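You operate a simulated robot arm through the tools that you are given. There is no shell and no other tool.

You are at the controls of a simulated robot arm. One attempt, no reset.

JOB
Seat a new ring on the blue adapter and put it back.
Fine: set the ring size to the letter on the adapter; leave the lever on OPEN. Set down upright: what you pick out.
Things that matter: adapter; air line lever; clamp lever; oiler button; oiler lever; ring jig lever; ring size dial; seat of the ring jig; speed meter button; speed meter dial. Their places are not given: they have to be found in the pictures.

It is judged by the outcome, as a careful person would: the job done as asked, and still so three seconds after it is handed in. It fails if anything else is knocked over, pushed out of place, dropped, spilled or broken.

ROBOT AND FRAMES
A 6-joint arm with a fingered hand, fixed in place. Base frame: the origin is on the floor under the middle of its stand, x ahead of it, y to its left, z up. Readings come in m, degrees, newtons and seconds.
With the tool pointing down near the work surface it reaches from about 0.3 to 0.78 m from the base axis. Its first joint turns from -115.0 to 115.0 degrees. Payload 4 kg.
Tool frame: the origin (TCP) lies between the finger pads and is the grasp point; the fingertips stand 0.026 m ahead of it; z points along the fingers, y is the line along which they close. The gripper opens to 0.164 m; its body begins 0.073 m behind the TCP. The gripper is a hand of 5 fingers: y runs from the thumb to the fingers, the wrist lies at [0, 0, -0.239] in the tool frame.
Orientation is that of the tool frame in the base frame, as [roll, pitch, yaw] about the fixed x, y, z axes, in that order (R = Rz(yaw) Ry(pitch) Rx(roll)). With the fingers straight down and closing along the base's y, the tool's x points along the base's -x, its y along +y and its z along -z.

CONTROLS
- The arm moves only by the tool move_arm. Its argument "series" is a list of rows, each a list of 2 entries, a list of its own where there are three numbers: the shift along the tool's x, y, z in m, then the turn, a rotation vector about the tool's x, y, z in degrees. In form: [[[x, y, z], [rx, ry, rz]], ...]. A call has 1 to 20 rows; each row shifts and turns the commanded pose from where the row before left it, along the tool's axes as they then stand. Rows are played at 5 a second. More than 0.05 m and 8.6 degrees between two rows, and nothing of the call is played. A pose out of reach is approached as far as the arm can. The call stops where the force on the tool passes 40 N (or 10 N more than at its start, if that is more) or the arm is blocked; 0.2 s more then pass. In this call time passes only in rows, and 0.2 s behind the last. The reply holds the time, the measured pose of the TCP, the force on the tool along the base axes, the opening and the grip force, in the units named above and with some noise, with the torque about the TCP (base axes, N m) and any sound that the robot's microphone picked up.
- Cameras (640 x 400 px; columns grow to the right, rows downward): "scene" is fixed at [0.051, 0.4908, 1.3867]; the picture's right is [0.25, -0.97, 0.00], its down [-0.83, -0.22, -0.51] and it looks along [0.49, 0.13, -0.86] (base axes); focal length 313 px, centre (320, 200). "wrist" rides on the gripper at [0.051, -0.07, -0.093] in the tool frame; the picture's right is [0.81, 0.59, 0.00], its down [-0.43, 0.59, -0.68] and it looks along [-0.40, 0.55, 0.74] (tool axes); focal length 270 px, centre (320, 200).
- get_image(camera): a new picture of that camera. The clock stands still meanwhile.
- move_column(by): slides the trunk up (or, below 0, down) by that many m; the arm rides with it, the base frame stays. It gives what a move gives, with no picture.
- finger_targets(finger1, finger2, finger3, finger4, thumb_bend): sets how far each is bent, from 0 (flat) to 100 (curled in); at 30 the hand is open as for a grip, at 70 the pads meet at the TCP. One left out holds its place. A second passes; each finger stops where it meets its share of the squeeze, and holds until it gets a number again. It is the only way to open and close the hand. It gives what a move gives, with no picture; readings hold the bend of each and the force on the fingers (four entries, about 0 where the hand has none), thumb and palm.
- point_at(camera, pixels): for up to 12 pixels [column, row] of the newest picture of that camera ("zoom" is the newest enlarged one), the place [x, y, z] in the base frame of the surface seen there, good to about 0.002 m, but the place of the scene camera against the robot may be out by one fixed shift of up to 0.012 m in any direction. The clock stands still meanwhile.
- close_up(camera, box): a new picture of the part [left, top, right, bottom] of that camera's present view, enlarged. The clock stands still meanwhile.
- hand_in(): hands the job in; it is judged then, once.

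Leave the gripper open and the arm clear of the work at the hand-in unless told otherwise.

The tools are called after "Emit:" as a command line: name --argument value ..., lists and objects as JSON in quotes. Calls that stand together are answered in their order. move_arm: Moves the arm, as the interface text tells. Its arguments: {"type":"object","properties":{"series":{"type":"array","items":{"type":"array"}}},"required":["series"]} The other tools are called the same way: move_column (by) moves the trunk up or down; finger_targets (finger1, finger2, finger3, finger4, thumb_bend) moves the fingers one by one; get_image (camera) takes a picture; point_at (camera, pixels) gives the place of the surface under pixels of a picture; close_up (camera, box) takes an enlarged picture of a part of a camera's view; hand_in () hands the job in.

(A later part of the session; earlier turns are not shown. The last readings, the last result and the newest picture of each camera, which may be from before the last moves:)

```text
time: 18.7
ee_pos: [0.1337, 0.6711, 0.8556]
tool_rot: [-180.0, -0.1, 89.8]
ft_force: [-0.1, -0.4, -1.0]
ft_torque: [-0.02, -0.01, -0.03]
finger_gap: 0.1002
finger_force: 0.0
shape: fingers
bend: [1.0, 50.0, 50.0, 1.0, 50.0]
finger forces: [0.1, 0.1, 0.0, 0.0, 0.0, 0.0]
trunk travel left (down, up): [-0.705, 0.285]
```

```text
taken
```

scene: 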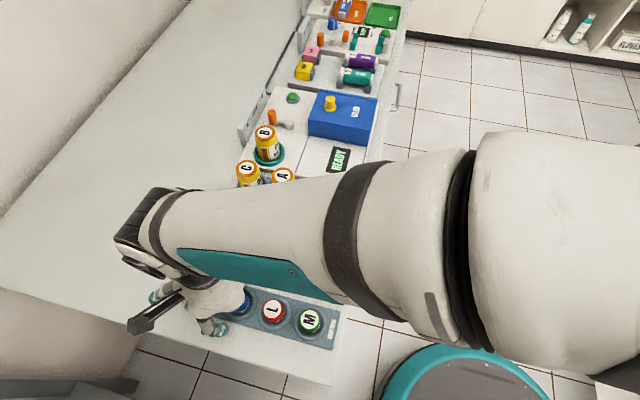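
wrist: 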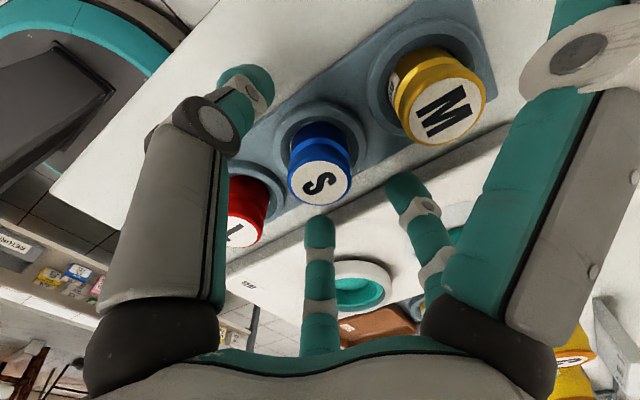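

Clear around the adapter. I close thumb, f2 and f3 first to 59, then onward to 72 for a grip.

Emit:
finger_targets --finger2 59 --finger3 59 --thumb_bend 59

Emit:
get_image --camera "wrist"

```text
time: 19.7
ee_pos: [0.1335, 0.6712, 0.857]
tool_rot: [180.0, 0.0, 89.8]
ft_force: [-0.2, -0.5, -0.4]
ft_torque: [-0.01, 0.0, -0.03]
finger_gap: 0.0992
finger_force: 0.1
shape: fingers
bend: [1.0, 59.0, 59.0, 1.0, 59.0]
finger forces: [0.0, 0.0, 0.1, 0.0, 0.0, 0.1]
trunk travel left (down, up): [-0.705, 0.285]
```

```text
taken
```

wrist: 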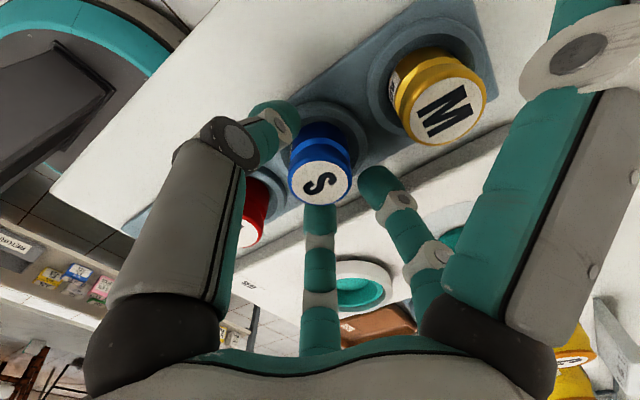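

Fingers are symmetric around the adapter. Close to grip.

Emit:
finger_targets --finger2 72 --finger3 72 --thumb_bend 72

Emit:
get_image --camera "wrist"

```text
time: 20.7
ee_pos: [0.1332, 0.6707, 0.8566]
tool_rot: [-180.0, 0.0, 89.8]
ft_force: [-0.4, -0.7, 0.2]
ft_torque: [0.0, 0.01, 0.0]
finger_gap: 0.0996
finger_force: 13.9
shape: fingers
bend: [1.0, 63.0, 63.0, 1.0, 64.0]
finger forces: [0.0, 7.3, 7.8, 0.1, 12.1, 0.1]
trunk travel left (down, up): [-0.705, 0.285]
```

```text
taken
```

wrist: 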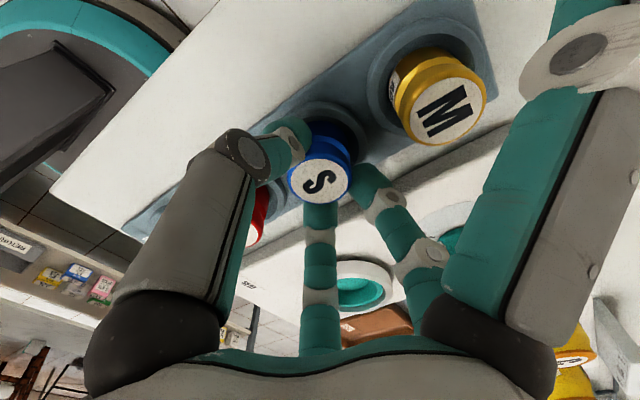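

Gripped (thumb 12 N, f2/f3 ~7.5 N). I lift straight up 0.08 m, slowly at first.

Emit:
move_arm --series '[[[0, 0, -0.004], [0, 0, 0]], [[0, 0, -0.006], [0, 0, 0]], [[0, 0, -0.01], [0, 0, 0]], [[0, 0, -0.015], [0, 0, 0]], [[0, 0, -0.02], [0, 0, 0]], [[0, 0, -0.025], [0, 0, 0]]]'

Emit:
get_image --camera "wrist"

Emit:
get_image --camera "scene"

```text
time: 22.1
ee_pos: [0.1339, 0.6721, 0.9366]
tool_rot: [180.0, 0.0, 89.8]
ft_force: [0.3, 0.2, 0.1]
ft_torque: [0.04, 0.03, -0.02]
finger_gap: 0.0997
finger_force: 13.9
shape: fingers
bend: [1.0, 63.0, 63.0, 1.0, 64.0]
finger forces: [0.0, 7.2, 7.6, 0.1, 12.0, 0.1]
trunk travel left (down, up): [-0.705, 0.285]
```

```text
taken
```

wrist: 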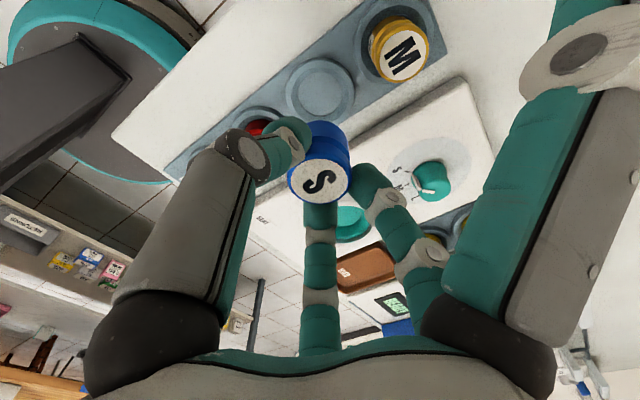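

```text
taken
```

scene: 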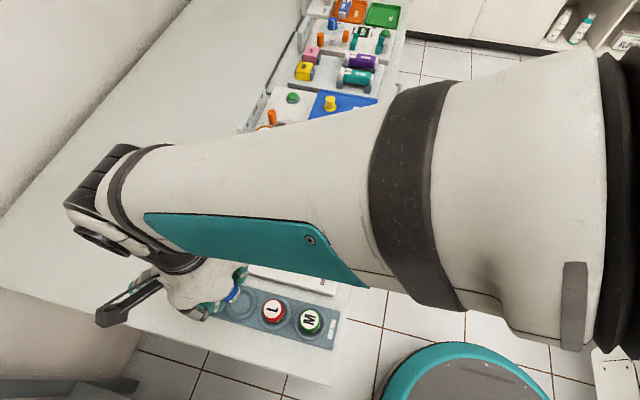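

The adapter is lifted. Now I can see the empty socket at (320,90) in the wrist view; I measure its floor, rim and centre for the return, and examine the adapter.

Emit:
close_up --camera "wrist" --box '[260, 40, 400, 130]'

Emit:
point_at --camera "zoom" --pixels '[[275, 200], [275, 130], [190, 200], [360, 190], [275, 90], [150, 230], [410, 210], [280, 260], [250, 300], [300, 110], [230, 120], [350, 150]]'

Emit:
close_up --camera "wrist" --box '[260, 100, 400, 220]'

```text
4.44 times, centred on (330, 85) of wrist
```

zoom: 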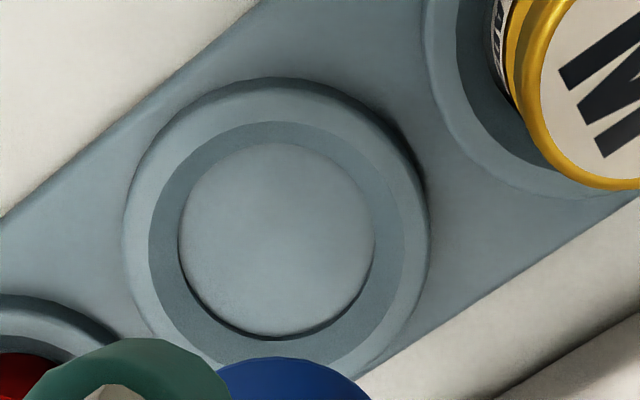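

```text
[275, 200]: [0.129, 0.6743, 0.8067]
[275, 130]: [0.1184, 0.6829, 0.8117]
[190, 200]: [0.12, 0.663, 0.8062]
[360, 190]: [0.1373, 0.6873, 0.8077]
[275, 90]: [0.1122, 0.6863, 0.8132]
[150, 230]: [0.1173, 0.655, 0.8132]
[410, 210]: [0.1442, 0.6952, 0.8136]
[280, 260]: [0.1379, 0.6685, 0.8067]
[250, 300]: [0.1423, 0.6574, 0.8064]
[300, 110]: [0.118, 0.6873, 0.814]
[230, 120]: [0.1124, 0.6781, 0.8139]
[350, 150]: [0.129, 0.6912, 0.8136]
```

```text
3.33 times, centred on (330, 160) of wrist
```

zoom: 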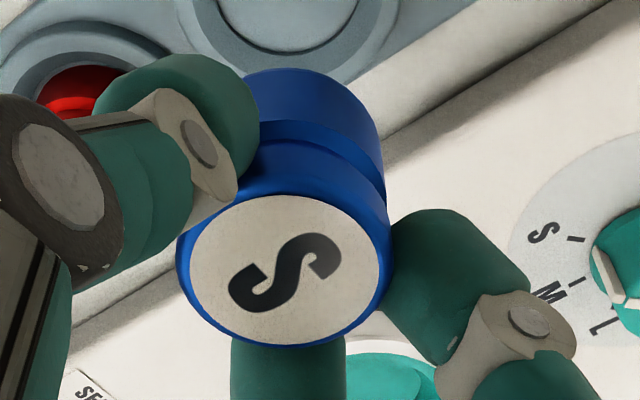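

Socket centre ≈ (0.135, 0.6705), floor z 0.8067; so the adapter is 0.036 tall and TCP is ≈0.050 above its base. To avoid the lever bar near the seat I rotate the hand by -30° about tool z, then carry the adapter above the seat (~(0.2575, 0.616), z ≈ 0.95).

Emit:
move_arm --series '[[[0, 0, -0.005], [0, 0, -7.5]], [[0, 0, -0.005], [0, 0, -7.5]], [[0, 0, -0.005], [0, 0, -7.5]], [[0, 0, 0], [0, 0, -7.5]], [[-0.022, 0.0158, 0], [0, 0, 0]], [[-0.022, 0.0158, 0], [0, 0, 0]], [[-0.022, 0.0158, 0], [0, 0, 0]], [[-0.022, 0.0158, 0], [0, 0, 0]], [[-0.0223, 0.0158, 0], [0, 0, 0]]]'

Emit:
get_image --camera "wrist"

Emit:
close_up --camera "wrist" --box '[240, 20, 420, 180]'

```text
time: 24.1
ee_pos: [0.2572, 0.6164, 0.9534]
tool_rot: [180.0, 0.1, 119.9]
ft_force: [0.7, -0.1, -1.1]
ft_torque: [-0.01, 0.01, 0.01]
finger_gap: 0.0995
finger_force: 14.0
shape: fingers
bend: [1.0, 63.0, 63.0, 1.0, 64.0]
finger forces: [0.0, 7.3, 7.6, 0.1, 11.8, 0.0]
trunk travel left (down, up): [-0.705, 0.285]
```

```text
taken
```

wrist: 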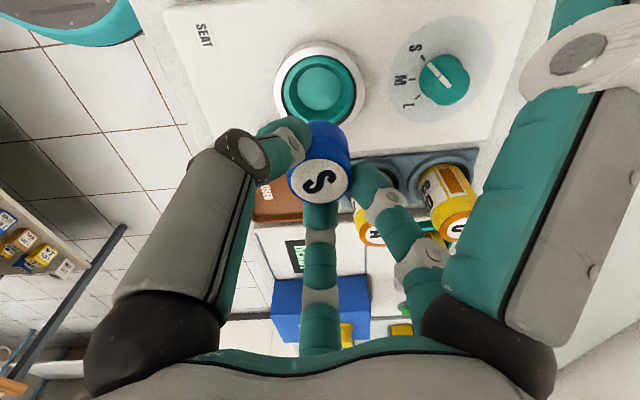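

```text
2.50 times, centred on (330, 100) of wrist
```

zoom: 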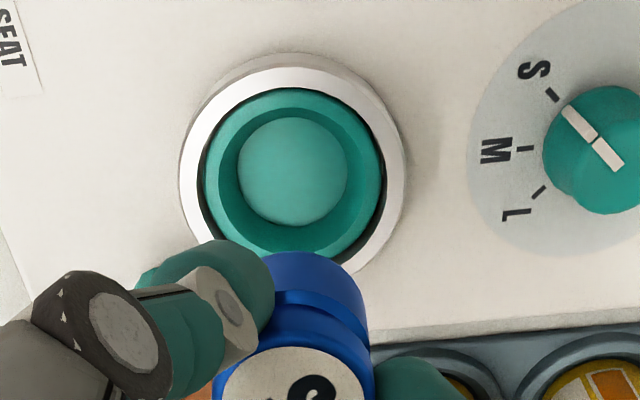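

The seat is visible at zoom (292,172). I'll measure its floor edge and rim points with the wrist camera for a precise centre, plus the held adapter's top.

Emit:
point_at --camera "zoom" --pixels '[[292, 172], [241, 172], [344, 172], [292, 121], [292, 224], [182, 170], [402, 170], [292, 68], [206, 170], [382, 170], [292, 90], [330, 150]]'

Emit:
close_up --camera "wrist" --box '[270, 100, 370, 220]'

Emit:
get_image --camera "scene"

```text
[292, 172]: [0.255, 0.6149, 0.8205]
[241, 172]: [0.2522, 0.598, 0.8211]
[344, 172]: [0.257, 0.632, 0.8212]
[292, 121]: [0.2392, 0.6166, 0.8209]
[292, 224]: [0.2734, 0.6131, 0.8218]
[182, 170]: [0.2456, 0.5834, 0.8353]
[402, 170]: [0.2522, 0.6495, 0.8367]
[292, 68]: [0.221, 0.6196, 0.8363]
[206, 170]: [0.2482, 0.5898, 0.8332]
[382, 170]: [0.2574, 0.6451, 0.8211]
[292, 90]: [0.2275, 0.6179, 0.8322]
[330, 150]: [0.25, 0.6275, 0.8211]
```

```text
3.33 times, centred on (320, 160) of wrist
```

zoom: 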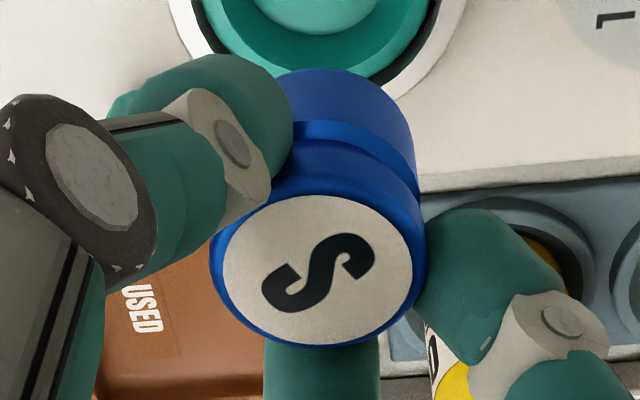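

```text
taken
```

scene: 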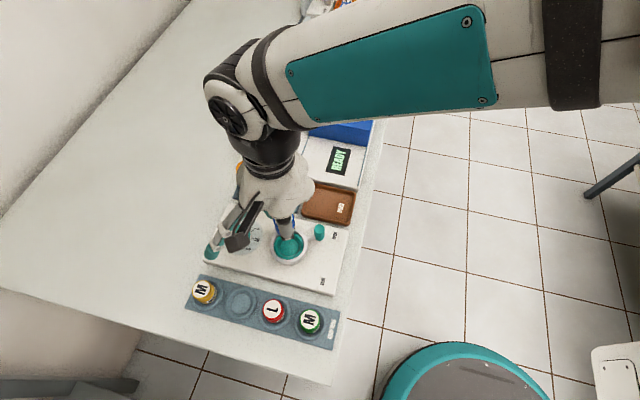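

Seat centre from the wrist ≈ (0.2548, 0.6156). I shift by tool (0.0007, -0.0027) and lower to z ≈ 0.887 (adapter base just above the bowl rim), then look.

Emit:
move_arm --series '[[[0.0007, -0.0027, 0.015], [0, 0, 0]], [[0, 0, 0.02], [0, 0, 0]], [[0, 0, 0.02], [0, 0, 0]], [[0, 0, 0.01], [0, 0, 0]]]'

Emit:
get_image --camera "wrist"

Emit:
close_up --camera "scene" --box '[230, 190, 350, 280]'

```text
time: 25.1
ee_pos: [0.2538, 0.6135, 0.8887]
tool_rot: [-179.9, -0.1, 119.8]
ft_force: [0.6, 0.5, -1.6]
ft_torque: [-0.02, 0.02, 0.01]
finger_gap: 0.0996
finger_force: 13.3
shape: fingers
bend: [1.0, 63.0, 63.0, 1.0, 64.0]
finger forces: [0.0, 7.3, 7.6, 0.0, 11.8, 0.0]
trunk travel left (down, up): [-0.705, 0.285]
```

```text
taken
```

wrist: 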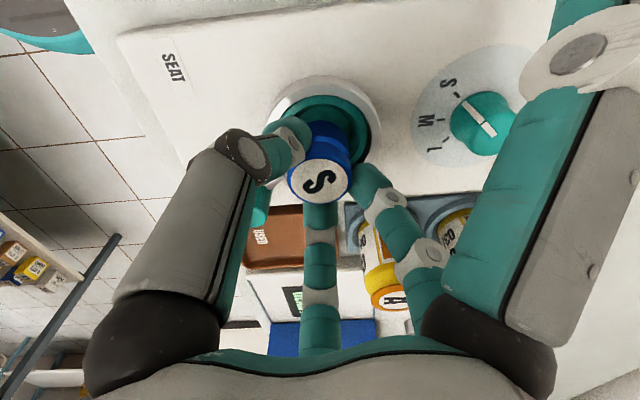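

```text
4.44 times, centred on (290, 235) of scene
```

zoom: 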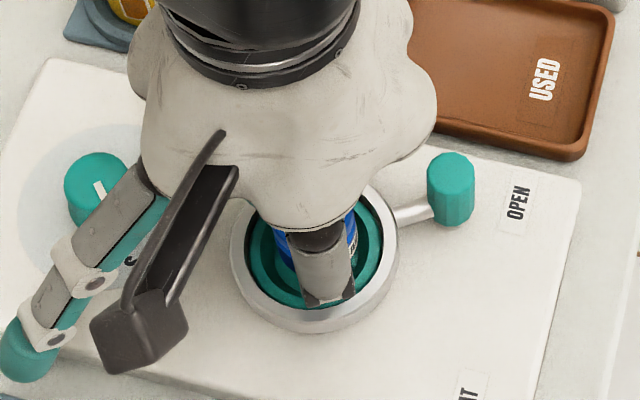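

The measured pose reads (0.2538, 0.6135); I re-read with a null row to see whether it is noise.

Emit:
move_arm --series '[[[0, 0, 0], [0, 0, 0]]]'

Emit:
move_arm --series '[[[0, 0, 0], [0, 0, 0]]]'

Emit:
close_up --camera "wrist" --box '[250, 60, 410, 210]'

```text
time: 25.5
ee_pos: [0.255, 0.6136, 0.8889]
tool_rot: [-179.9, 0.0, 119.8]
ft_force: [0.9, 1.3, -0.3]
ft_torque: [-0.01, 0.01, 0.0]
finger_gap: 0.0998
finger_force: 13.4
shape: fingers
bend: [1.0, 63.0, 63.0, 1.0, 64.0]
finger forces: [0.1, 7.2, 7.6, 0.0, 12.0, 0.0]
trunk travel left (down, up): [-0.705, 0.285]
```

```text
time: 25.9
ee_pos: [0.2543, 0.6125, 0.8876]
tool_rot: [-179.9, 0.0, 119.7]
ft_force: [-0.4, 0.3, 0.3]
ft_torque: [-0.01, 0.03, 0.03]
finger_gap: 0.0995
finger_force: 14.0
shape: fingers
bend: [1.0, 63.0, 63.0, 1.0, 64.0]
finger forces: [0.0, 7.3, 7.6, 0.0, 11.9, 0.1]
trunk travel left (down, up): [-0.705, 0.285]
```

```text
2.67 times, centred on (330, 135) of wrist
```

zoom: 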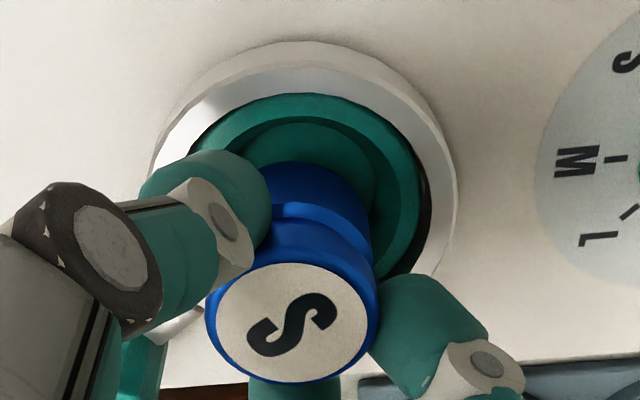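

The pose reading and picture both say the TCP is ~2 mm short in y. I correct by tool (0.0017, 0.0013) and lower in small steps toward z ≈ 0.874, watching the force.

Emit:
move_arm --series '[[[0.0017, 0.0013, 0], [0, 0, 0]], [[0, 0, 0.004], [0, 0, 0]], [[0, 0, 0.004], [0, 0, 0]], [[0, 0, 0.004], [0, 0, 0]]]'

Emit:
close_up --camera "wrist" --box '[250, 60, 410, 210]'

```text
time: 26.9
ee_pos: [0.2543, 0.615, 0.8757]
tool_rot: [180.0, 0.0, 119.8]
ft_force: [0.5, 1.1, -0.4]
ft_torque: [0.0, 0.0, 0.01]
finger_gap: 0.0997
finger_force: 13.4
shape: fingers
bend: [1.0, 63.0, 63.0, 1.0, 64.0]
finger forces: [0.0, 7.3, 7.6, 0.1, 11.9, 0.0]
trunk travel left (down, up): [-0.705, 0.285]
```

```text
2.67 times, centred on (330, 135) of wrist
```

zoom: 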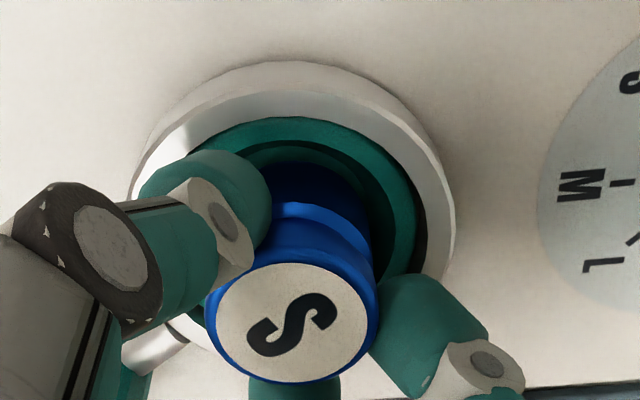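

The ring's midpoint is now at x ≈ 292, right on the TCP axis. Lower in 1.5 mm steps until contact.

Emit:
move_arm --series '[[[0, 0, 0.0015], [0, 0, 0]], [[0, 0, 0.0015], [0, 0, 0]], [[0, 0, 0.001], [0, 0, 0]]]'

```text
time: 27.7
ee_pos: [0.2556, 0.6164, 0.8709]
tool_rot: [-180.0, 0.0, 119.8]
ft_force: [0.1, -0.1, -1.3]
ft_torque: [-0.01, -0.01, 0.02]
finger_gap: 0.0997
finger_force: 13.7
shape: fingers
bend: [1.0, 63.0, 63.0, 1.0, 64.0]
finger forces: [0.0, 7.3, 7.5, 0.0, 12.0, 0.0]
trunk travel left (down, up): [-0.705, 0.285]
```

No contact yet (z ≈ 0.871). Continue in 1 mm steps.

Emit:
move_arm --series '[[[0, 0, 0.001], [0, 0, 0]]]'

```text
time: 28.1
ee_pos: [0.2554, 0.6167, 0.8708]
tool_rot: [-180.0, 0.1, 119.9]
ft_force: [0.0, -0.6, -0.2]
ft_torque: [-0.05, 0.0, 0.03]
finger_gap: 0.0996
finger_force: 13.6
shape: fingers
bend: [1.0, 63.0, 63.0, 1.0, 64.0]
finger forces: [0.0, 7.3, 7.8, 0.0, 12.0, 0.0]
trunk travel left (down, up): [-0.705, 0.285]
```

Emit:
move_arm --series '[[[0, 0, 0.001], [0, 0, 0]]]'

Emit:
close_up --camera "wrist" --box '[250, 60, 410, 210]'

Emit:
close_up --camera "scene" --box '[260, 210, 340, 270]'

```text
time: 28.5
ee_pos: [0.2545, 0.6165, 0.8709]
tool_rot: [-179.9, 0.1, 119.8]
ft_force: [1.4, -0.1, 4.0]
ft_torque: [-0.04, -0.03, -0.02]
finger_gap: 0.0994
finger_force: 14.4
shape: fingers
bend: [1.0, 63.0, 63.0, 1.0, 64.0]
finger forces: [0.0, 7.9, 8.1, 0.0, 12.6, 0.0]
trunk travel left (down, up): [-0.705, 0.285]
```

```text
2.67 times, centred on (330, 135) of wrist
```

zoom: 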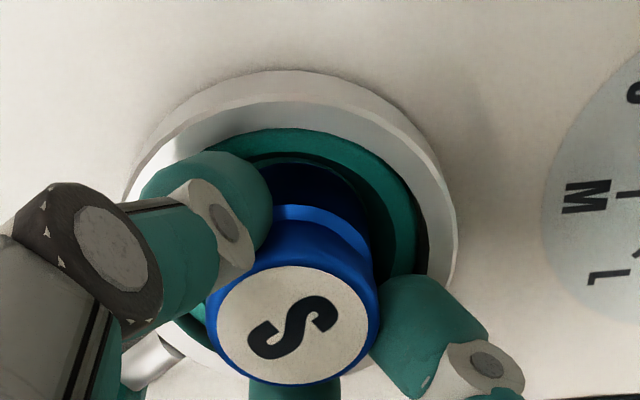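

```text
6.67 times, centred on (300, 240) of scene
```

zoom: 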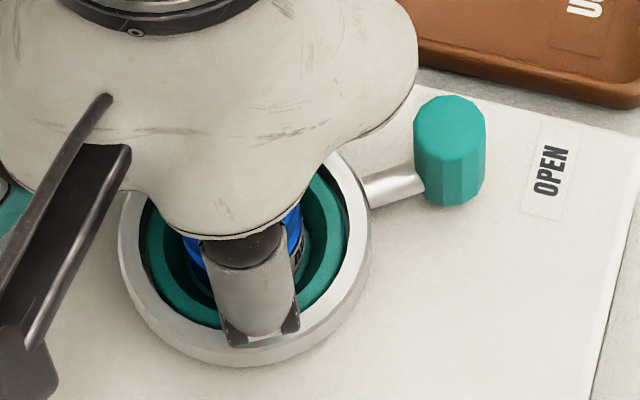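

Contact: +4 N upward at z 0.871, matching the base on the seat floor. I release slightly (to 59).

Emit:
finger_targets --finger2 59 --finger3 59 --thumb_bend 59

Emit:
close_up --camera "wrist" --box '[250, 60, 410, 210]'

```text
time: 29.5
ee_pos: [0.2559, 0.6165, 0.8699]
tool_rot: [180.0, 0.0, 119.8]
ft_force: [1.2, 0.1, 1.1]
ft_torque: [-0.03, -0.01, 0.02]
finger_gap: 0.0993
finger_force: 0.1
shape: fingers
bend: [1.0, 59.0, 59.0, 1.0, 59.0]
finger forces: [0.0, 0.0, 0.0, 0.0, 0.0, 0.0]
trunk travel left (down, up): [-0.705, 0.285]
```

```text
2.67 times, centred on (330, 135) of wrist
```

zoom: 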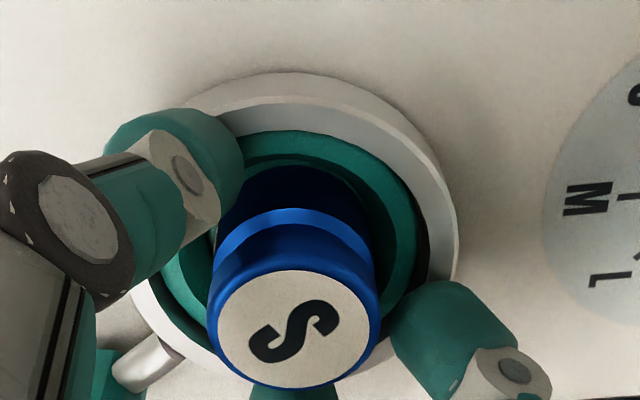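

The adapter stands free in the seat. I rise straight up to z ≈ 0.96.

Emit:
move_arm --series '[[[0, 0, -0.005], [0, 0, 0]], [[0, 0, -0.01], [0, 0, 0]], [[0, 0, -0.02], [0, 0, 0]], [[0, 0, -0.03], [0, 0, 0]], [[0, 0, -0.03], [0, 0, 0]]]'

Emit:
get_image --camera "wrist"

Emit:
get_image --camera "scene"

```text
time: 30.7
ee_pos: [0.2528, 0.615, 0.9652]
tool_rot: [179.9, 0.0, 119.7]
ft_force: [-0.2, -0.8, -0.7]
ft_torque: [0.01, -0.02, 0.02]
finger_gap: 0.0992
finger_force: 0.0
shape: fingers
bend: [1.0, 59.0, 59.0, 1.0, 59.0]
finger forces: [0.0, 0.0, 0.0, 0.1, 0.1, 0.1]
trunk travel left (down, up): [-0.705, 0.285]
```

```text
taken
```

wrist: 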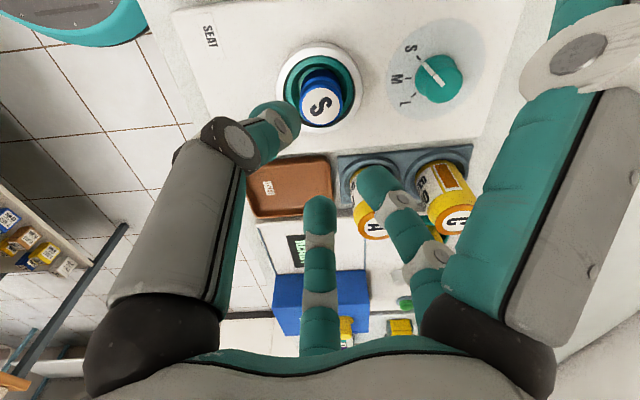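

```text
taken
```

scene: 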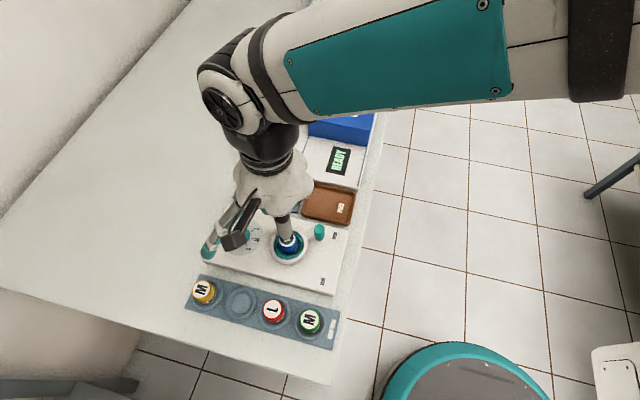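

The adapter stands upright in the seat. Now the lever: post near (0.2925, 0.5645). I move above it at this height, turning the hand to yaw 126 so that the thumb/f2-f3 axis lies along the lever's travel, and look.

Emit:
move_arm --series '[[[-0.0316, 0.0043, 0], [0, 0, 0]], [[-0.0316, 0.0043, 0], [0, 0, 0]], [[0, 0, 0], [0, 0, -6]]]'

Emit:
get_image --camera "wrist"

Emit:
close_up --camera "wrist" --box '[240, 20, 420, 180]'

Emit:
point_at --camera "wrist" --pixels '[[320, 80], [320, 90], [320, 100]]'

```text
time: 31.5
ee_pos: [0.2934, 0.5663, 0.965]
tool_rot: [179.9, 0.0, 125.8]
ft_force: [-0.4, 0.5, 0.3]
ft_torque: [-0.02, -0.01, 0.02]
finger_gap: 0.0992
finger_force: 0.2
shape: fingers
bend: [1.0, 59.0, 59.0, 1.0, 59.0]
finger forces: [0.0, 0.0, 0.0, 0.1, 0.0, 0.0]
trunk travel left (down, up): [-0.705, 0.285]
```

```text
taken
```

wrist: 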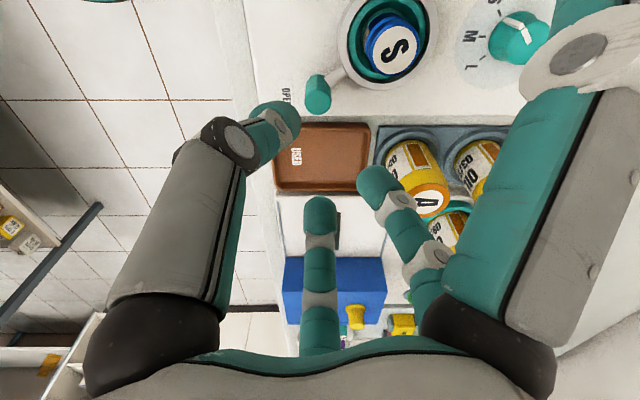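

```text
2.50 times, centred on (330, 100) of wrist
```

zoom: 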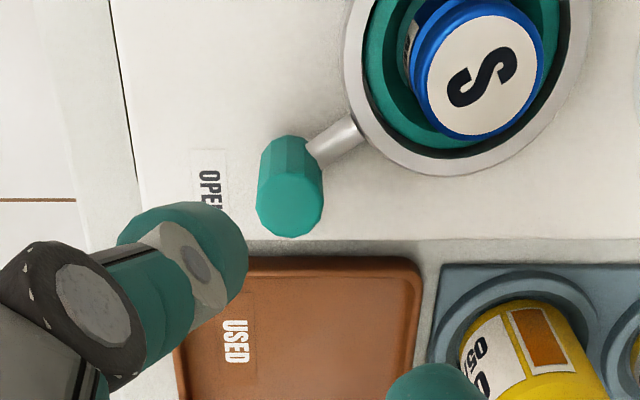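

```text
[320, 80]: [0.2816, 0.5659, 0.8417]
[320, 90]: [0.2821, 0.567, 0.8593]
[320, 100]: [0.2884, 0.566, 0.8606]
```

The post top is at zoom (290,205). I measure its edges and the tray rim heights nearby.

Emit:
point_at --camera "zoom" --pixels '[[290, 205], [262, 200], [319, 200], [290, 180], [290, 232], [335, 140], [300, 255], [415, 262], [250, 262], [480, 75], [425, 75], [537, 75]]'

```text
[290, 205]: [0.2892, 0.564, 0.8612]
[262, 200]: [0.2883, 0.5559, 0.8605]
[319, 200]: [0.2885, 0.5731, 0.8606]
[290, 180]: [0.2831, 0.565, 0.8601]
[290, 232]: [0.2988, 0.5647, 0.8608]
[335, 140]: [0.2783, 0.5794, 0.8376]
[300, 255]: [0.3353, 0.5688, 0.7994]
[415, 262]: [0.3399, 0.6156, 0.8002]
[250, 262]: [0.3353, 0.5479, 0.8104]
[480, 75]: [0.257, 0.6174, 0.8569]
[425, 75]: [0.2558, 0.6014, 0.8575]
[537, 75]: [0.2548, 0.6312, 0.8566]
```

Post centre ≈ (0.290, 0.5645), radius ≈ 0.0085, pivot radius ≈ 0.062. I shift by tool (0.0008, -0.0036) and descend around the post to z ≈ 0.869.

Emit:
move_arm --series '[[[0.0008, -0.0036, 0.02], [0, 0, 0]], [[0, 0, 0.03], [0, 0, 0]], [[0, 0, 0.025], [0, 0, 0]], [[0, 0, 0.015], [0, 0, 0]], [[0, 0, 0.006], [0, 0, 0]]]'

Emit:
get_image --camera "wrist"

Emit:
close_up --camera "scene" --box '[230, 190, 350, 280]'

```text
time: 32.7
ee_pos: [0.2905, 0.5644, 0.869]
tool_rot: [-179.9, 0.0, 125.8]
ft_force: [-0.5, 0.2, -0.7]
ft_torque: [-0.02, 0.0, -0.02]
finger_gap: 0.0991
finger_force: 0.0
shape: fingers
bend: [1.0, 59.0, 59.0, 1.0, 59.0]
finger forces: [0.0, 0.1, 0.0, 0.0, 0.0, 0.1]
trunk travel left (down, up): [-0.705, 0.285]
```

```text
taken
```

wrist: 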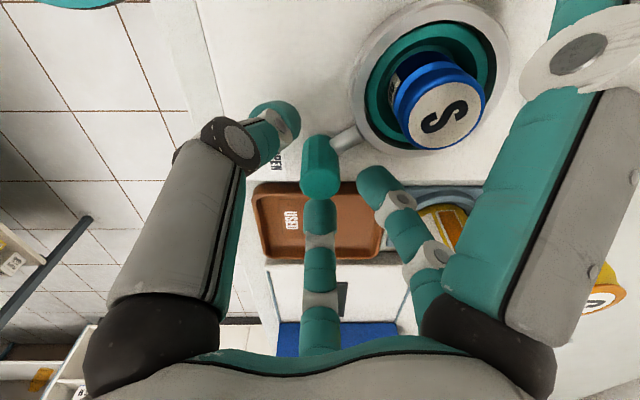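

```text
4.44 times, centred on (290, 235) of scene
```

zoom: 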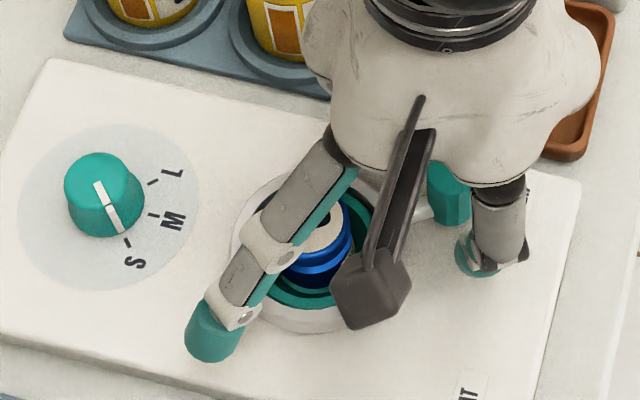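

Post is centred between thumb, f2 and f3; the scene view also confirms the dial on S. I close to 64 to cage the post.

Emit:
finger_targets --finger2 65 --finger3 65 --thumb_bend 65

Emit:
get_image --camera "wrist"

```text
time: 33.7
ee_pos: [0.2914, 0.5636, 0.8701]
tool_rot: [-180.0, 0.0, 125.7]
ft_force: [1.0, 0.1, -0.6]
ft_torque: [-0.02, 0.01, 0.02]
finger_gap: 0.0998
finger_force: 0.3
shape: fingers
bend: [1.0, 65.0, 65.0, 1.0, 65.0]
finger forces: [0.1, 0.1, 0.0, 0.0, 0.2, 0.1]
trunk travel left (down, up): [-0.705, 0.285]
```

```text
taken
```

wrist: 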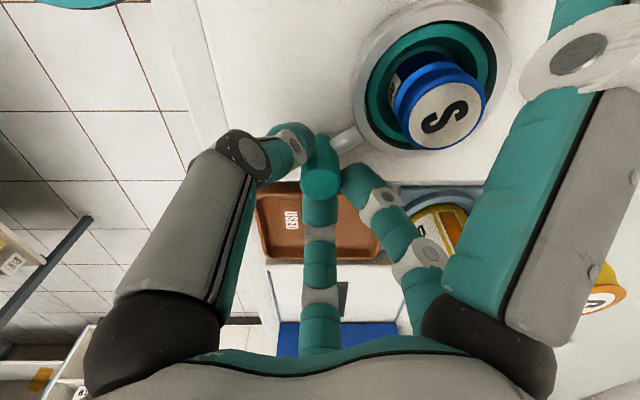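

Post is lightly caged. I swing along the lever's arc toward SEAT: 4 rows of 7.5° (tool shift (0.0005, -0.0082), turn +7.5°).

Emit:
move_arm --series '[[[0.0005, -0.0082, 0], [0, 0, 7.5]], [[0.0005, -0.0082, 0], [0, 0, 7.5]], [[0.0005, -0.0082, 0], [0, 0, 7.5]], [[0.0005, -0.0082, 0], [0, 0, 7.5]]]'

Emit:
get_image --camera "wrist"

Emit:
close_up --camera "scene" --box '[230, 190, 350, 290]'

```text
time: 34.7
ee_pos: [0.2599, 0.5525, 0.869]
tool_rot: [-180.0, -0.1, 95.7]
ft_force: [1.1, 1.2, 0.2]
ft_torque: [0.0, -0.04, -0.01]
finger_gap: 0.0998
finger_force: 0.9
shape: fingers
bend: [1.0, 64.0, 65.0, 1.0, 65.0]
finger forces: [0.0, 0.7, 0.2, 0.0, 0.0, 0.0]
trunk travel left (down, up): [-0.705, 0.285]
```

```text
taken
```

wrist: 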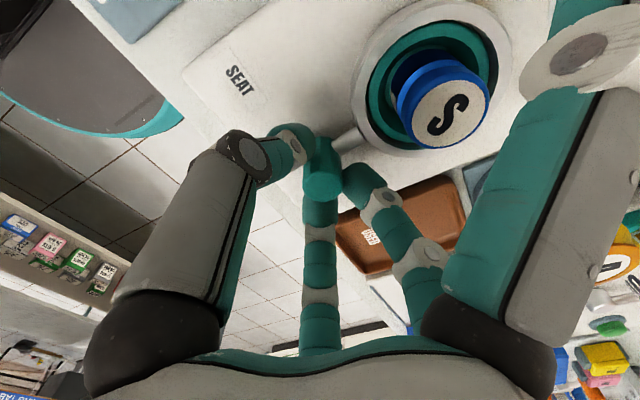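

```text
4.00 times, centred on (290, 240) of scene
```

zoom: 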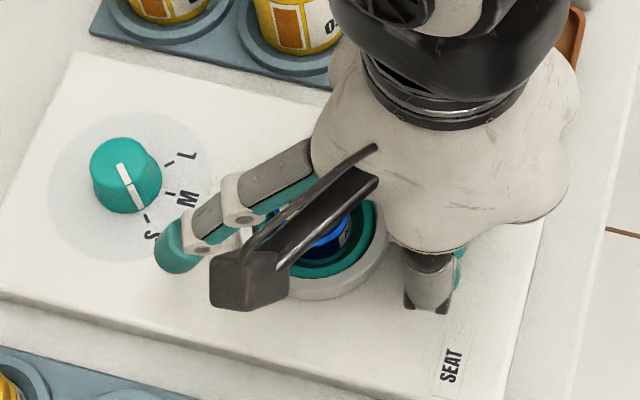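

The lever follows smoothly. Continue: 4 more rows of 7.5° toward SEAT.

Emit:
move_arm --series '[[[0.0005, -0.0082, 0], [0, 0, 7.5]], [[0.0005, -0.0082, 0], [0, 0, 7.5]], [[0.0005, -0.0082, 0], [0, 0, 7.5]], [[0.0005, -0.0082, 0], [0, 0, 7.5]]]'

Emit:
get_image --camera "wrist"

Emit:
close_up --camera "scene" --box '[230, 190, 350, 290]'

```text
time: 35.7
ee_pos: [0.228, 0.5576, 0.8682]
tool_rot: [-179.9, 0.0, 65.7]
ft_force: [0.4, 0.5, 0.9]
ft_torque: [0.01, -0.03, 0.01]
finger_gap: 0.0999
finger_force: 0.3
shape: fingers
bend: [1.0, 64.0, 65.0, 1.0, 65.0]
finger forces: [0.0, 0.7, 0.0, 0.0, 0.1, 0.0]
trunk travel left (down, up): [-0.705, 0.285]
```

```text
taken
```

wrist: 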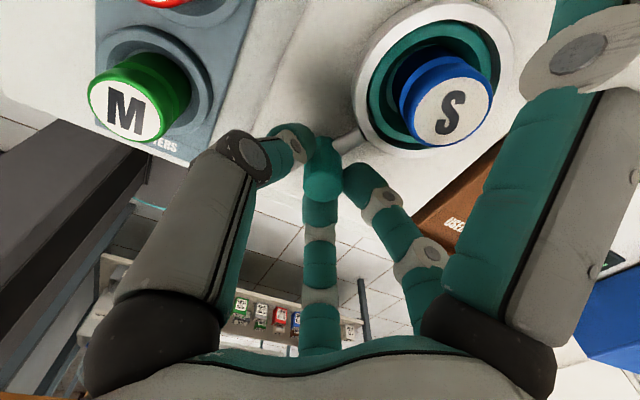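

```text
4.00 times, centred on (290, 240) of scene
```

zoom: 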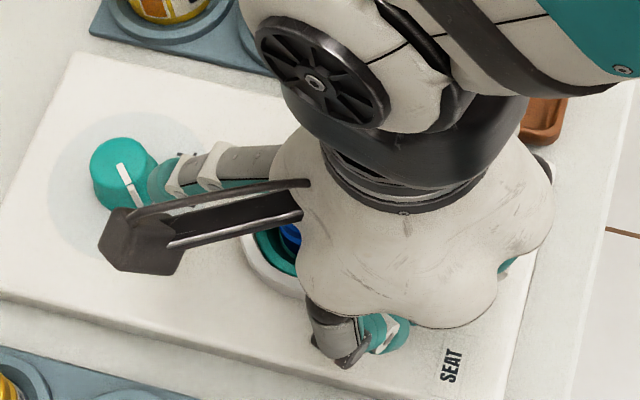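

About -115° now; lever still free. Two more rows of 5°, then read force and sound.

Emit:
move_arm --series '[[[0.0003, -0.0055, 0], [0, 0, 4]], [[0.0003, -0.0055, 0], [0, 0, 4]]]'

Emit:
get_image --camera "wrist"

```text
time: 36.3
ee_pos: [0.2189, 0.5634, 0.868]
tool_rot: [180.0, -0.1, 57.8]
ft_force: [1.0, -0.5, -0.1]
ft_torque: [0.01, -0.02, 0.02]
finger_gap: 0.0998
finger_force: 0.1
shape: fingers
bend: [1.0, 65.0, 65.0, 1.0, 65.0]
finger forces: [0.1, 0.7, 0.1, 0.0, 0.0, 0.0]
trunk travel left (down, up): [-0.705, 0.285]
```

```text
taken
```

wrist: 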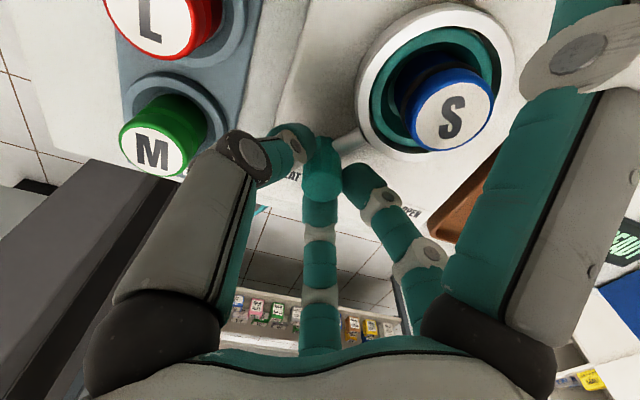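

Still free (no stop, no sound). Push a little further in 3 mm rows.

Emit:
move_arm --series '[[[0.0003, -0.003, 0], [0, 0, 2]], [[0.0003, -0.003, 0], [0, 0, 2]]]'

Emit:
get_image --camera "wrist"

Emit:
close_up --camera "scene" --box '[230, 190, 350, 290]'

```text
time: 36.9
ee_pos: [0.2142, 0.567, 0.8682]
tool_rot: [179.9, 0.0, 53.8]
ft_force: [3.6, -1.9, 2.0]
ft_torque: [-0.04, -0.07, 0.02]
finger_gap: 0.0998
finger_force: 2.1
shape: fingers
bend: [1.0, 63.0, 64.0, 1.0, 65.0]
finger forces: [0.0, 2.3, 1.5, 0.1, 0.0, 0.0]
trunk travel left (down, up): [-0.705, 0.285]
```

```text
taken
```

wrist: 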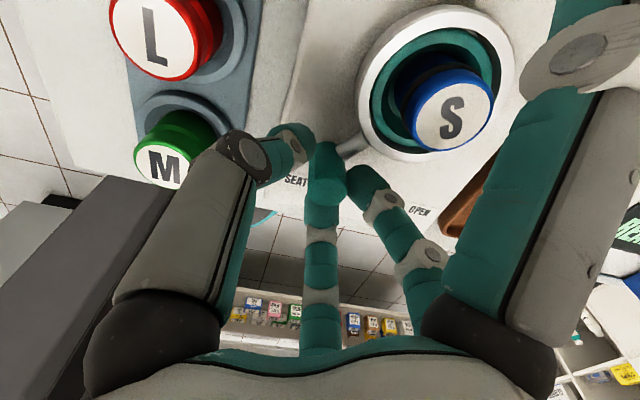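

```text
4.00 times, centred on (290, 240) of scene
```

zoom: 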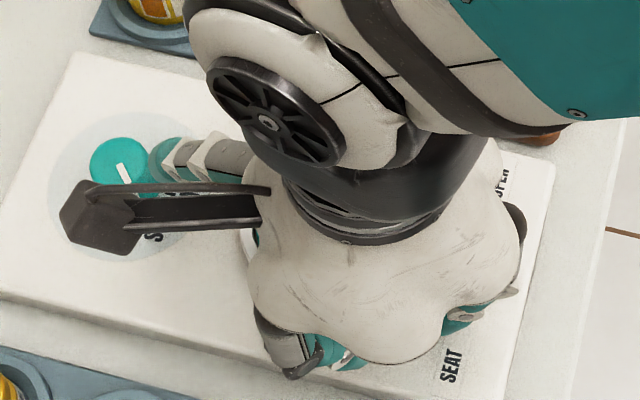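

Resistance now: ~4 N and the post shifted in the hand, so the lever is at its end on SEAT. I press 3 mm more to confirm.

Emit:
move_arm --series '[[[0, -0.003, 0], [0, 0, 0]], [[0, 0, 0], [0, 0, 0]]]'

Emit:
close_up --camera "wrist" --box '[240, 60, 520, 240]'

```text
time: 37.5
ee_pos: [0.2136, 0.5685, 0.8688]
tool_rot: [-179.9, 0.0, 53.8]
ft_force: [6.3, -2.9, 1.2]
ft_torque: [-0.07, -0.16, 0.01]
finger_gap: 0.0999
finger_force: 2.7
shape: fingers
bend: [1.0, 62.0, 63.0, 1.0, 65.0]
finger forces: [0.1, 3.5, 2.6, 0.0, 0.0, 0.0]
trunk travel left (down, up): [-0.705, 0.285]
```

```text
2.22 times, centred on (380, 150) of wrist
```

zoom: 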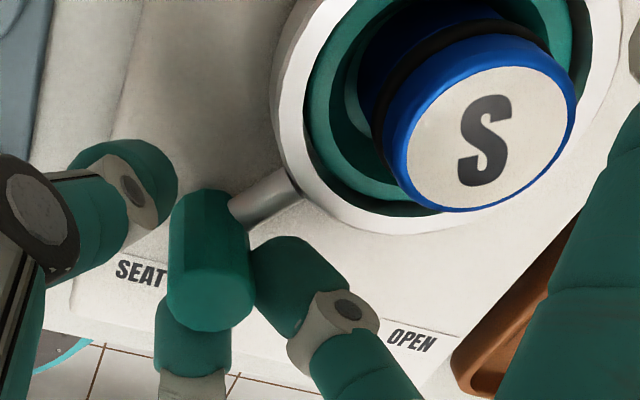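

A black ring is now visible in the adapter's groove — the ring is seated. I now swing the lever back along the arc toward OPEN, the thumb pushing.

Emit:
move_arm --series '[[[0, 0.003, 0], [0, 0, 0]], [[0.0002, 0.006, 0], [0, 0, -4]], [[0.0004, 0.007, 0], [0, 0, -6]], [[0.0005, 0.0075, 0], [0, 0, -7.0]], [[0.0006, 0.0082, 0], [0, 0, -7.5]], [[0.0006, 0.0082, 0], [0, 0, -7.5]]]'

Emit:
get_image --camera "wrist"

```text
time: 38.9
ee_pos: [0.2482, 0.5546, 0.8684]
tool_rot: [-180.0, 0.0, 86.0]
ft_force: [-1.1, -0.8, -0.4]
ft_torque: [-0.04, 0.0, -0.01]
finger_gap: 0.0997
finger_force: 0.5
shape: fingers
bend: [1.0, 65.0, 65.0, 1.0, 65.0]
finger forces: [0.0, 0.1, 0.0, 0.0, 0.9, 0.0]
trunk travel left (down, up): [-0.705, 0.285]
```

```text
taken
```

wrist: 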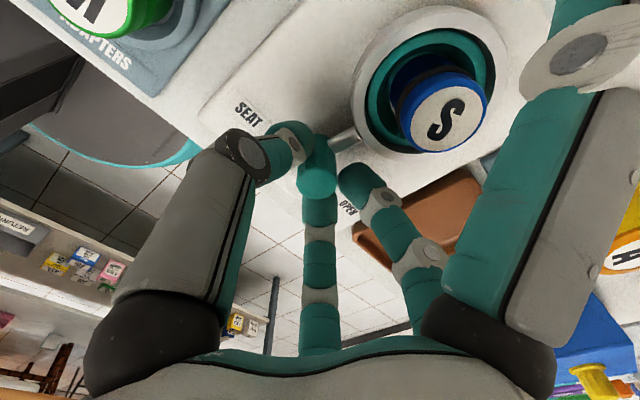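

The lever follows the thumb. Continue 5 rows of 7.5° toward OPEN.

Emit:
move_arm --series '[[[0.0006, 0.0082, 0], [0, 0, -7.5]], [[0.0006, 0.0082, 0], [0, 0, -7.5]], [[0.0006, 0.0082, 0], [0, 0, -7.5]], [[0.0006, 0.0082, 0], [0, 0, -7.5]], [[0.0006, 0.0082, 0], [0, 0, -7.5]]]'

Emit:
get_image --camera "wrist"

Emit:
close_up --camera "scene" --box '[230, 190, 350, 290]'

```text
time: 40.1
ee_pos: [0.2871, 0.5645, 0.8703]
tool_rot: [180.0, 0.0, 123.4]
ft_force: [1.1, -0.3, -0.3]
ft_torque: [0.0, 0.0, 0.04]
finger_gap: 0.0999
finger_force: 0.2
shape: fingers
bend: [1.0, 65.0, 65.0, 1.0, 65.0]
finger forces: [0.1, 0.0, 0.5, 0.1, 0.3, 0.0]
trunk travel left (down, up): [-0.705, 0.285]
```

```text
taken
```

wrist: 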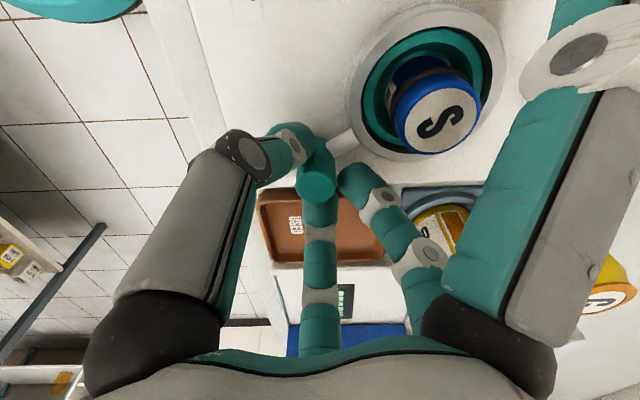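

```text
4.00 times, centred on (290, 240) of scene
```

zoom: 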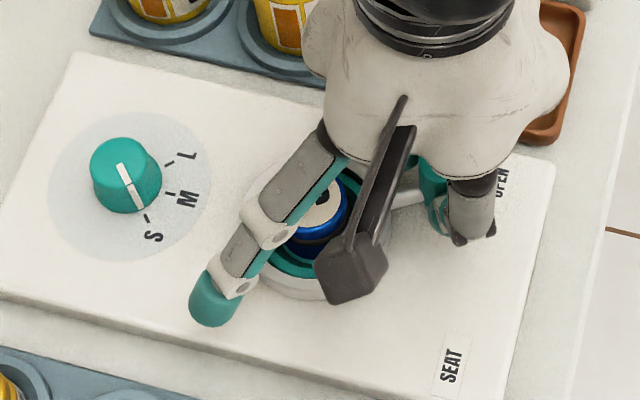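

Near OPEN (angle about -58°), pivot radius slightly small. Continue in small rows with a slight outward shift until the stop is felt.

Emit:
move_arm --series '[[[-0.0008, 0.0035, 0], [0, 0, -3]], [[-0.0004, 0.0035, 0], [0, 0, -3]]]'

```text
time: 40.7
ee_pos: [0.2927, 0.5669, 0.8695]
tool_rot: [179.9, 0.0, 129.5]
ft_force: [-2.6, 0.1, 0.8]
ft_torque: [-0.05, 0.08, -0.05]
finger_gap: 0.1
finger_force: 1.2
shape: fingers
bend: [1.0, 65.0, 65.0, 1.0, 64.0]
finger forces: [0.1, 0.1, 0.0, 0.0, 2.5, 0.0]
trunk travel left (down, up): [-0.705, 0.285]
```

Thumb now feels 2.5 N. Push 3 mm more to make sure the lever is at its OPEN stop.

Emit:
move_arm --series '[[[0, 0.003, 0], [0, 0, 0]], [[0, 0.002, 0], [0, 0, 0]]]'

Emit:
close_up --camera "wrist" --box '[240, 60, 520, 240]'

```text
time: 41.3
ee_pos: [0.2953, 0.57, 0.8694]
tool_rot: [-179.9, 0.1, 129.4]
ft_force: [-5.2, -3.0, 2.9]
ft_torque: [-0.11, 0.21, 0.0]
finger_gap: 0.0997
finger_force: 3.0
shape: fingers
bend: [1.0, 65.0, 65.0, 1.0, 62.0]
finger forces: [0.0, 0.0, 0.0, 0.0, 6.6, 0.0]
trunk travel left (down, up): [-0.705, 0.285]
```

```text
2.22 times, centred on (380, 150) of wrist
```

zoom: 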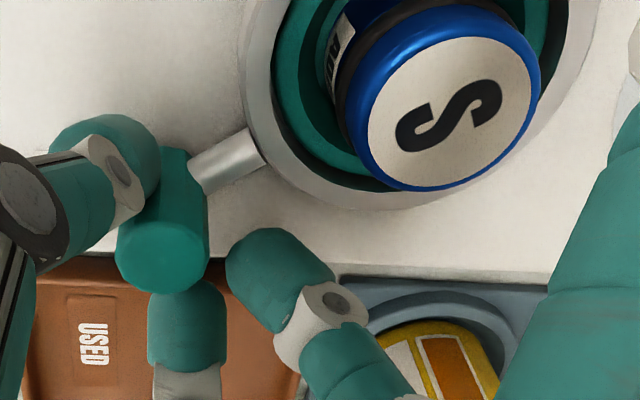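

The lever is firmly at its OPEN end (thumb 6.6 N). I back off 5 mm to centre the post, then open the fingers to 58.

Emit:
move_arm --series '[[[0, -0.003, 0], [0, 0, 0]], [[0, -0.002, 0], [0, 0, 0]]]'

Emit:
finger_targets --finger2 57 --finger3 57 --thumb_bend 57

Emit:
get_image --camera "wrist"

```text
time: 41.9
ee_pos: [0.2933, 0.5672, 0.8683]
tool_rot: [179.9, 0.0, 129.3]
ft_force: [-2.1, -0.1, -0.1]
ft_torque: [-0.03, 0.07, -0.01]
finger_gap: 0.0994
finger_force: 1.4
shape: fingers
bend: [1.0, 65.0, 65.0, 1.0, 64.0]
finger forces: [0.0, 0.0, 0.0, 0.0, 2.3, 0.1]
trunk travel left (down, up): [-0.705, 0.285]
```

```text
time: 42.9
ee_pos: [0.2932, 0.5668, 0.8697]
tool_rot: [-180.0, 0.0, 129.2]
ft_force: [-0.6, 0.2, -1.4]
ft_torque: [0.0, -0.06, 0.02]
finger_gap: 0.0991
finger_force: 0.0
shape: fingers
bend: [1.0, 56.0, 56.0, 1.0, 56.0]
finger forces: [0.0, 0.0, 0.0, 0.0, 0.0, 0.0]
trunk travel left (down, up): [-0.705, 0.285]
```

```text
taken
```

wrist: 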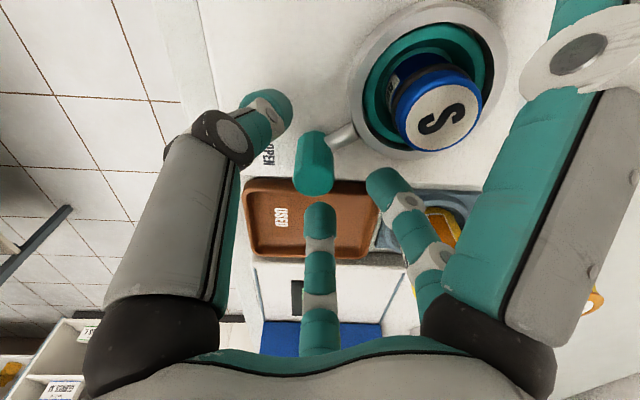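

The hand is free of the post. I rise to z ≈ 0.965.

Emit:
move_arm --series '[[[0, 0, -0.01], [0, 0, 0]], [[0, 0, -0.02], [0, 0, 0]], [[0, 0, -0.03], [0, 0, 0]], [[0, 0, -0.036], [0, 0, 0]]]'

Emit:
get_image --camera "wrist"

Emit:
close_up --camera "wrist" --box '[280, 0, 460, 140]'

Emit:
point_at --camera "zoom" --pixels '[[110, 265], [255, 165]]'

```text
time: 43.9
ee_pos: [0.2929, 0.5676, 0.9648]
tool_rot: [179.9, 0.1, 129.3]
ft_force: [0.2, 0.5, 0.2]
ft_torque: [0.01, -0.02, -0.03]
finger_gap: 0.0992
finger_force: 0.1
shape: fingers
bend: [1.0, 56.0, 56.0, 1.0, 56.0]
finger forces: [0.0, 0.0, 0.0, 0.0, 0.0, 0.0]
trunk travel left (down, up): [-0.705, 0.285]
```

```text
taken
```

wrist: 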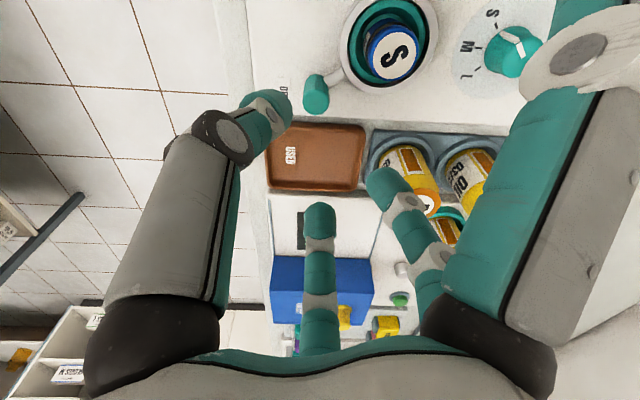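

```text
2.86 times, centred on (370, 70) of wrist
```

zoom: 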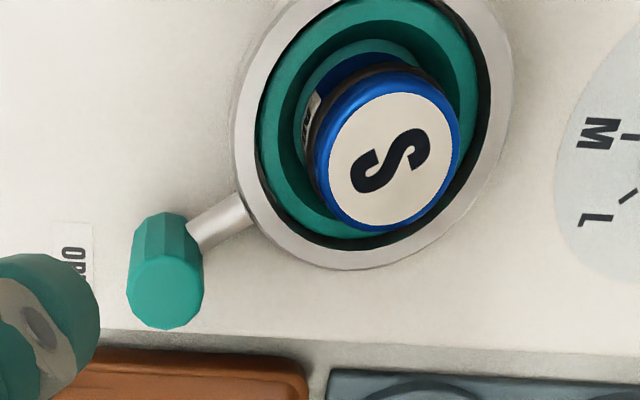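

```text
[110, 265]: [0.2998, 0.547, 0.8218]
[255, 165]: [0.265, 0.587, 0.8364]
```

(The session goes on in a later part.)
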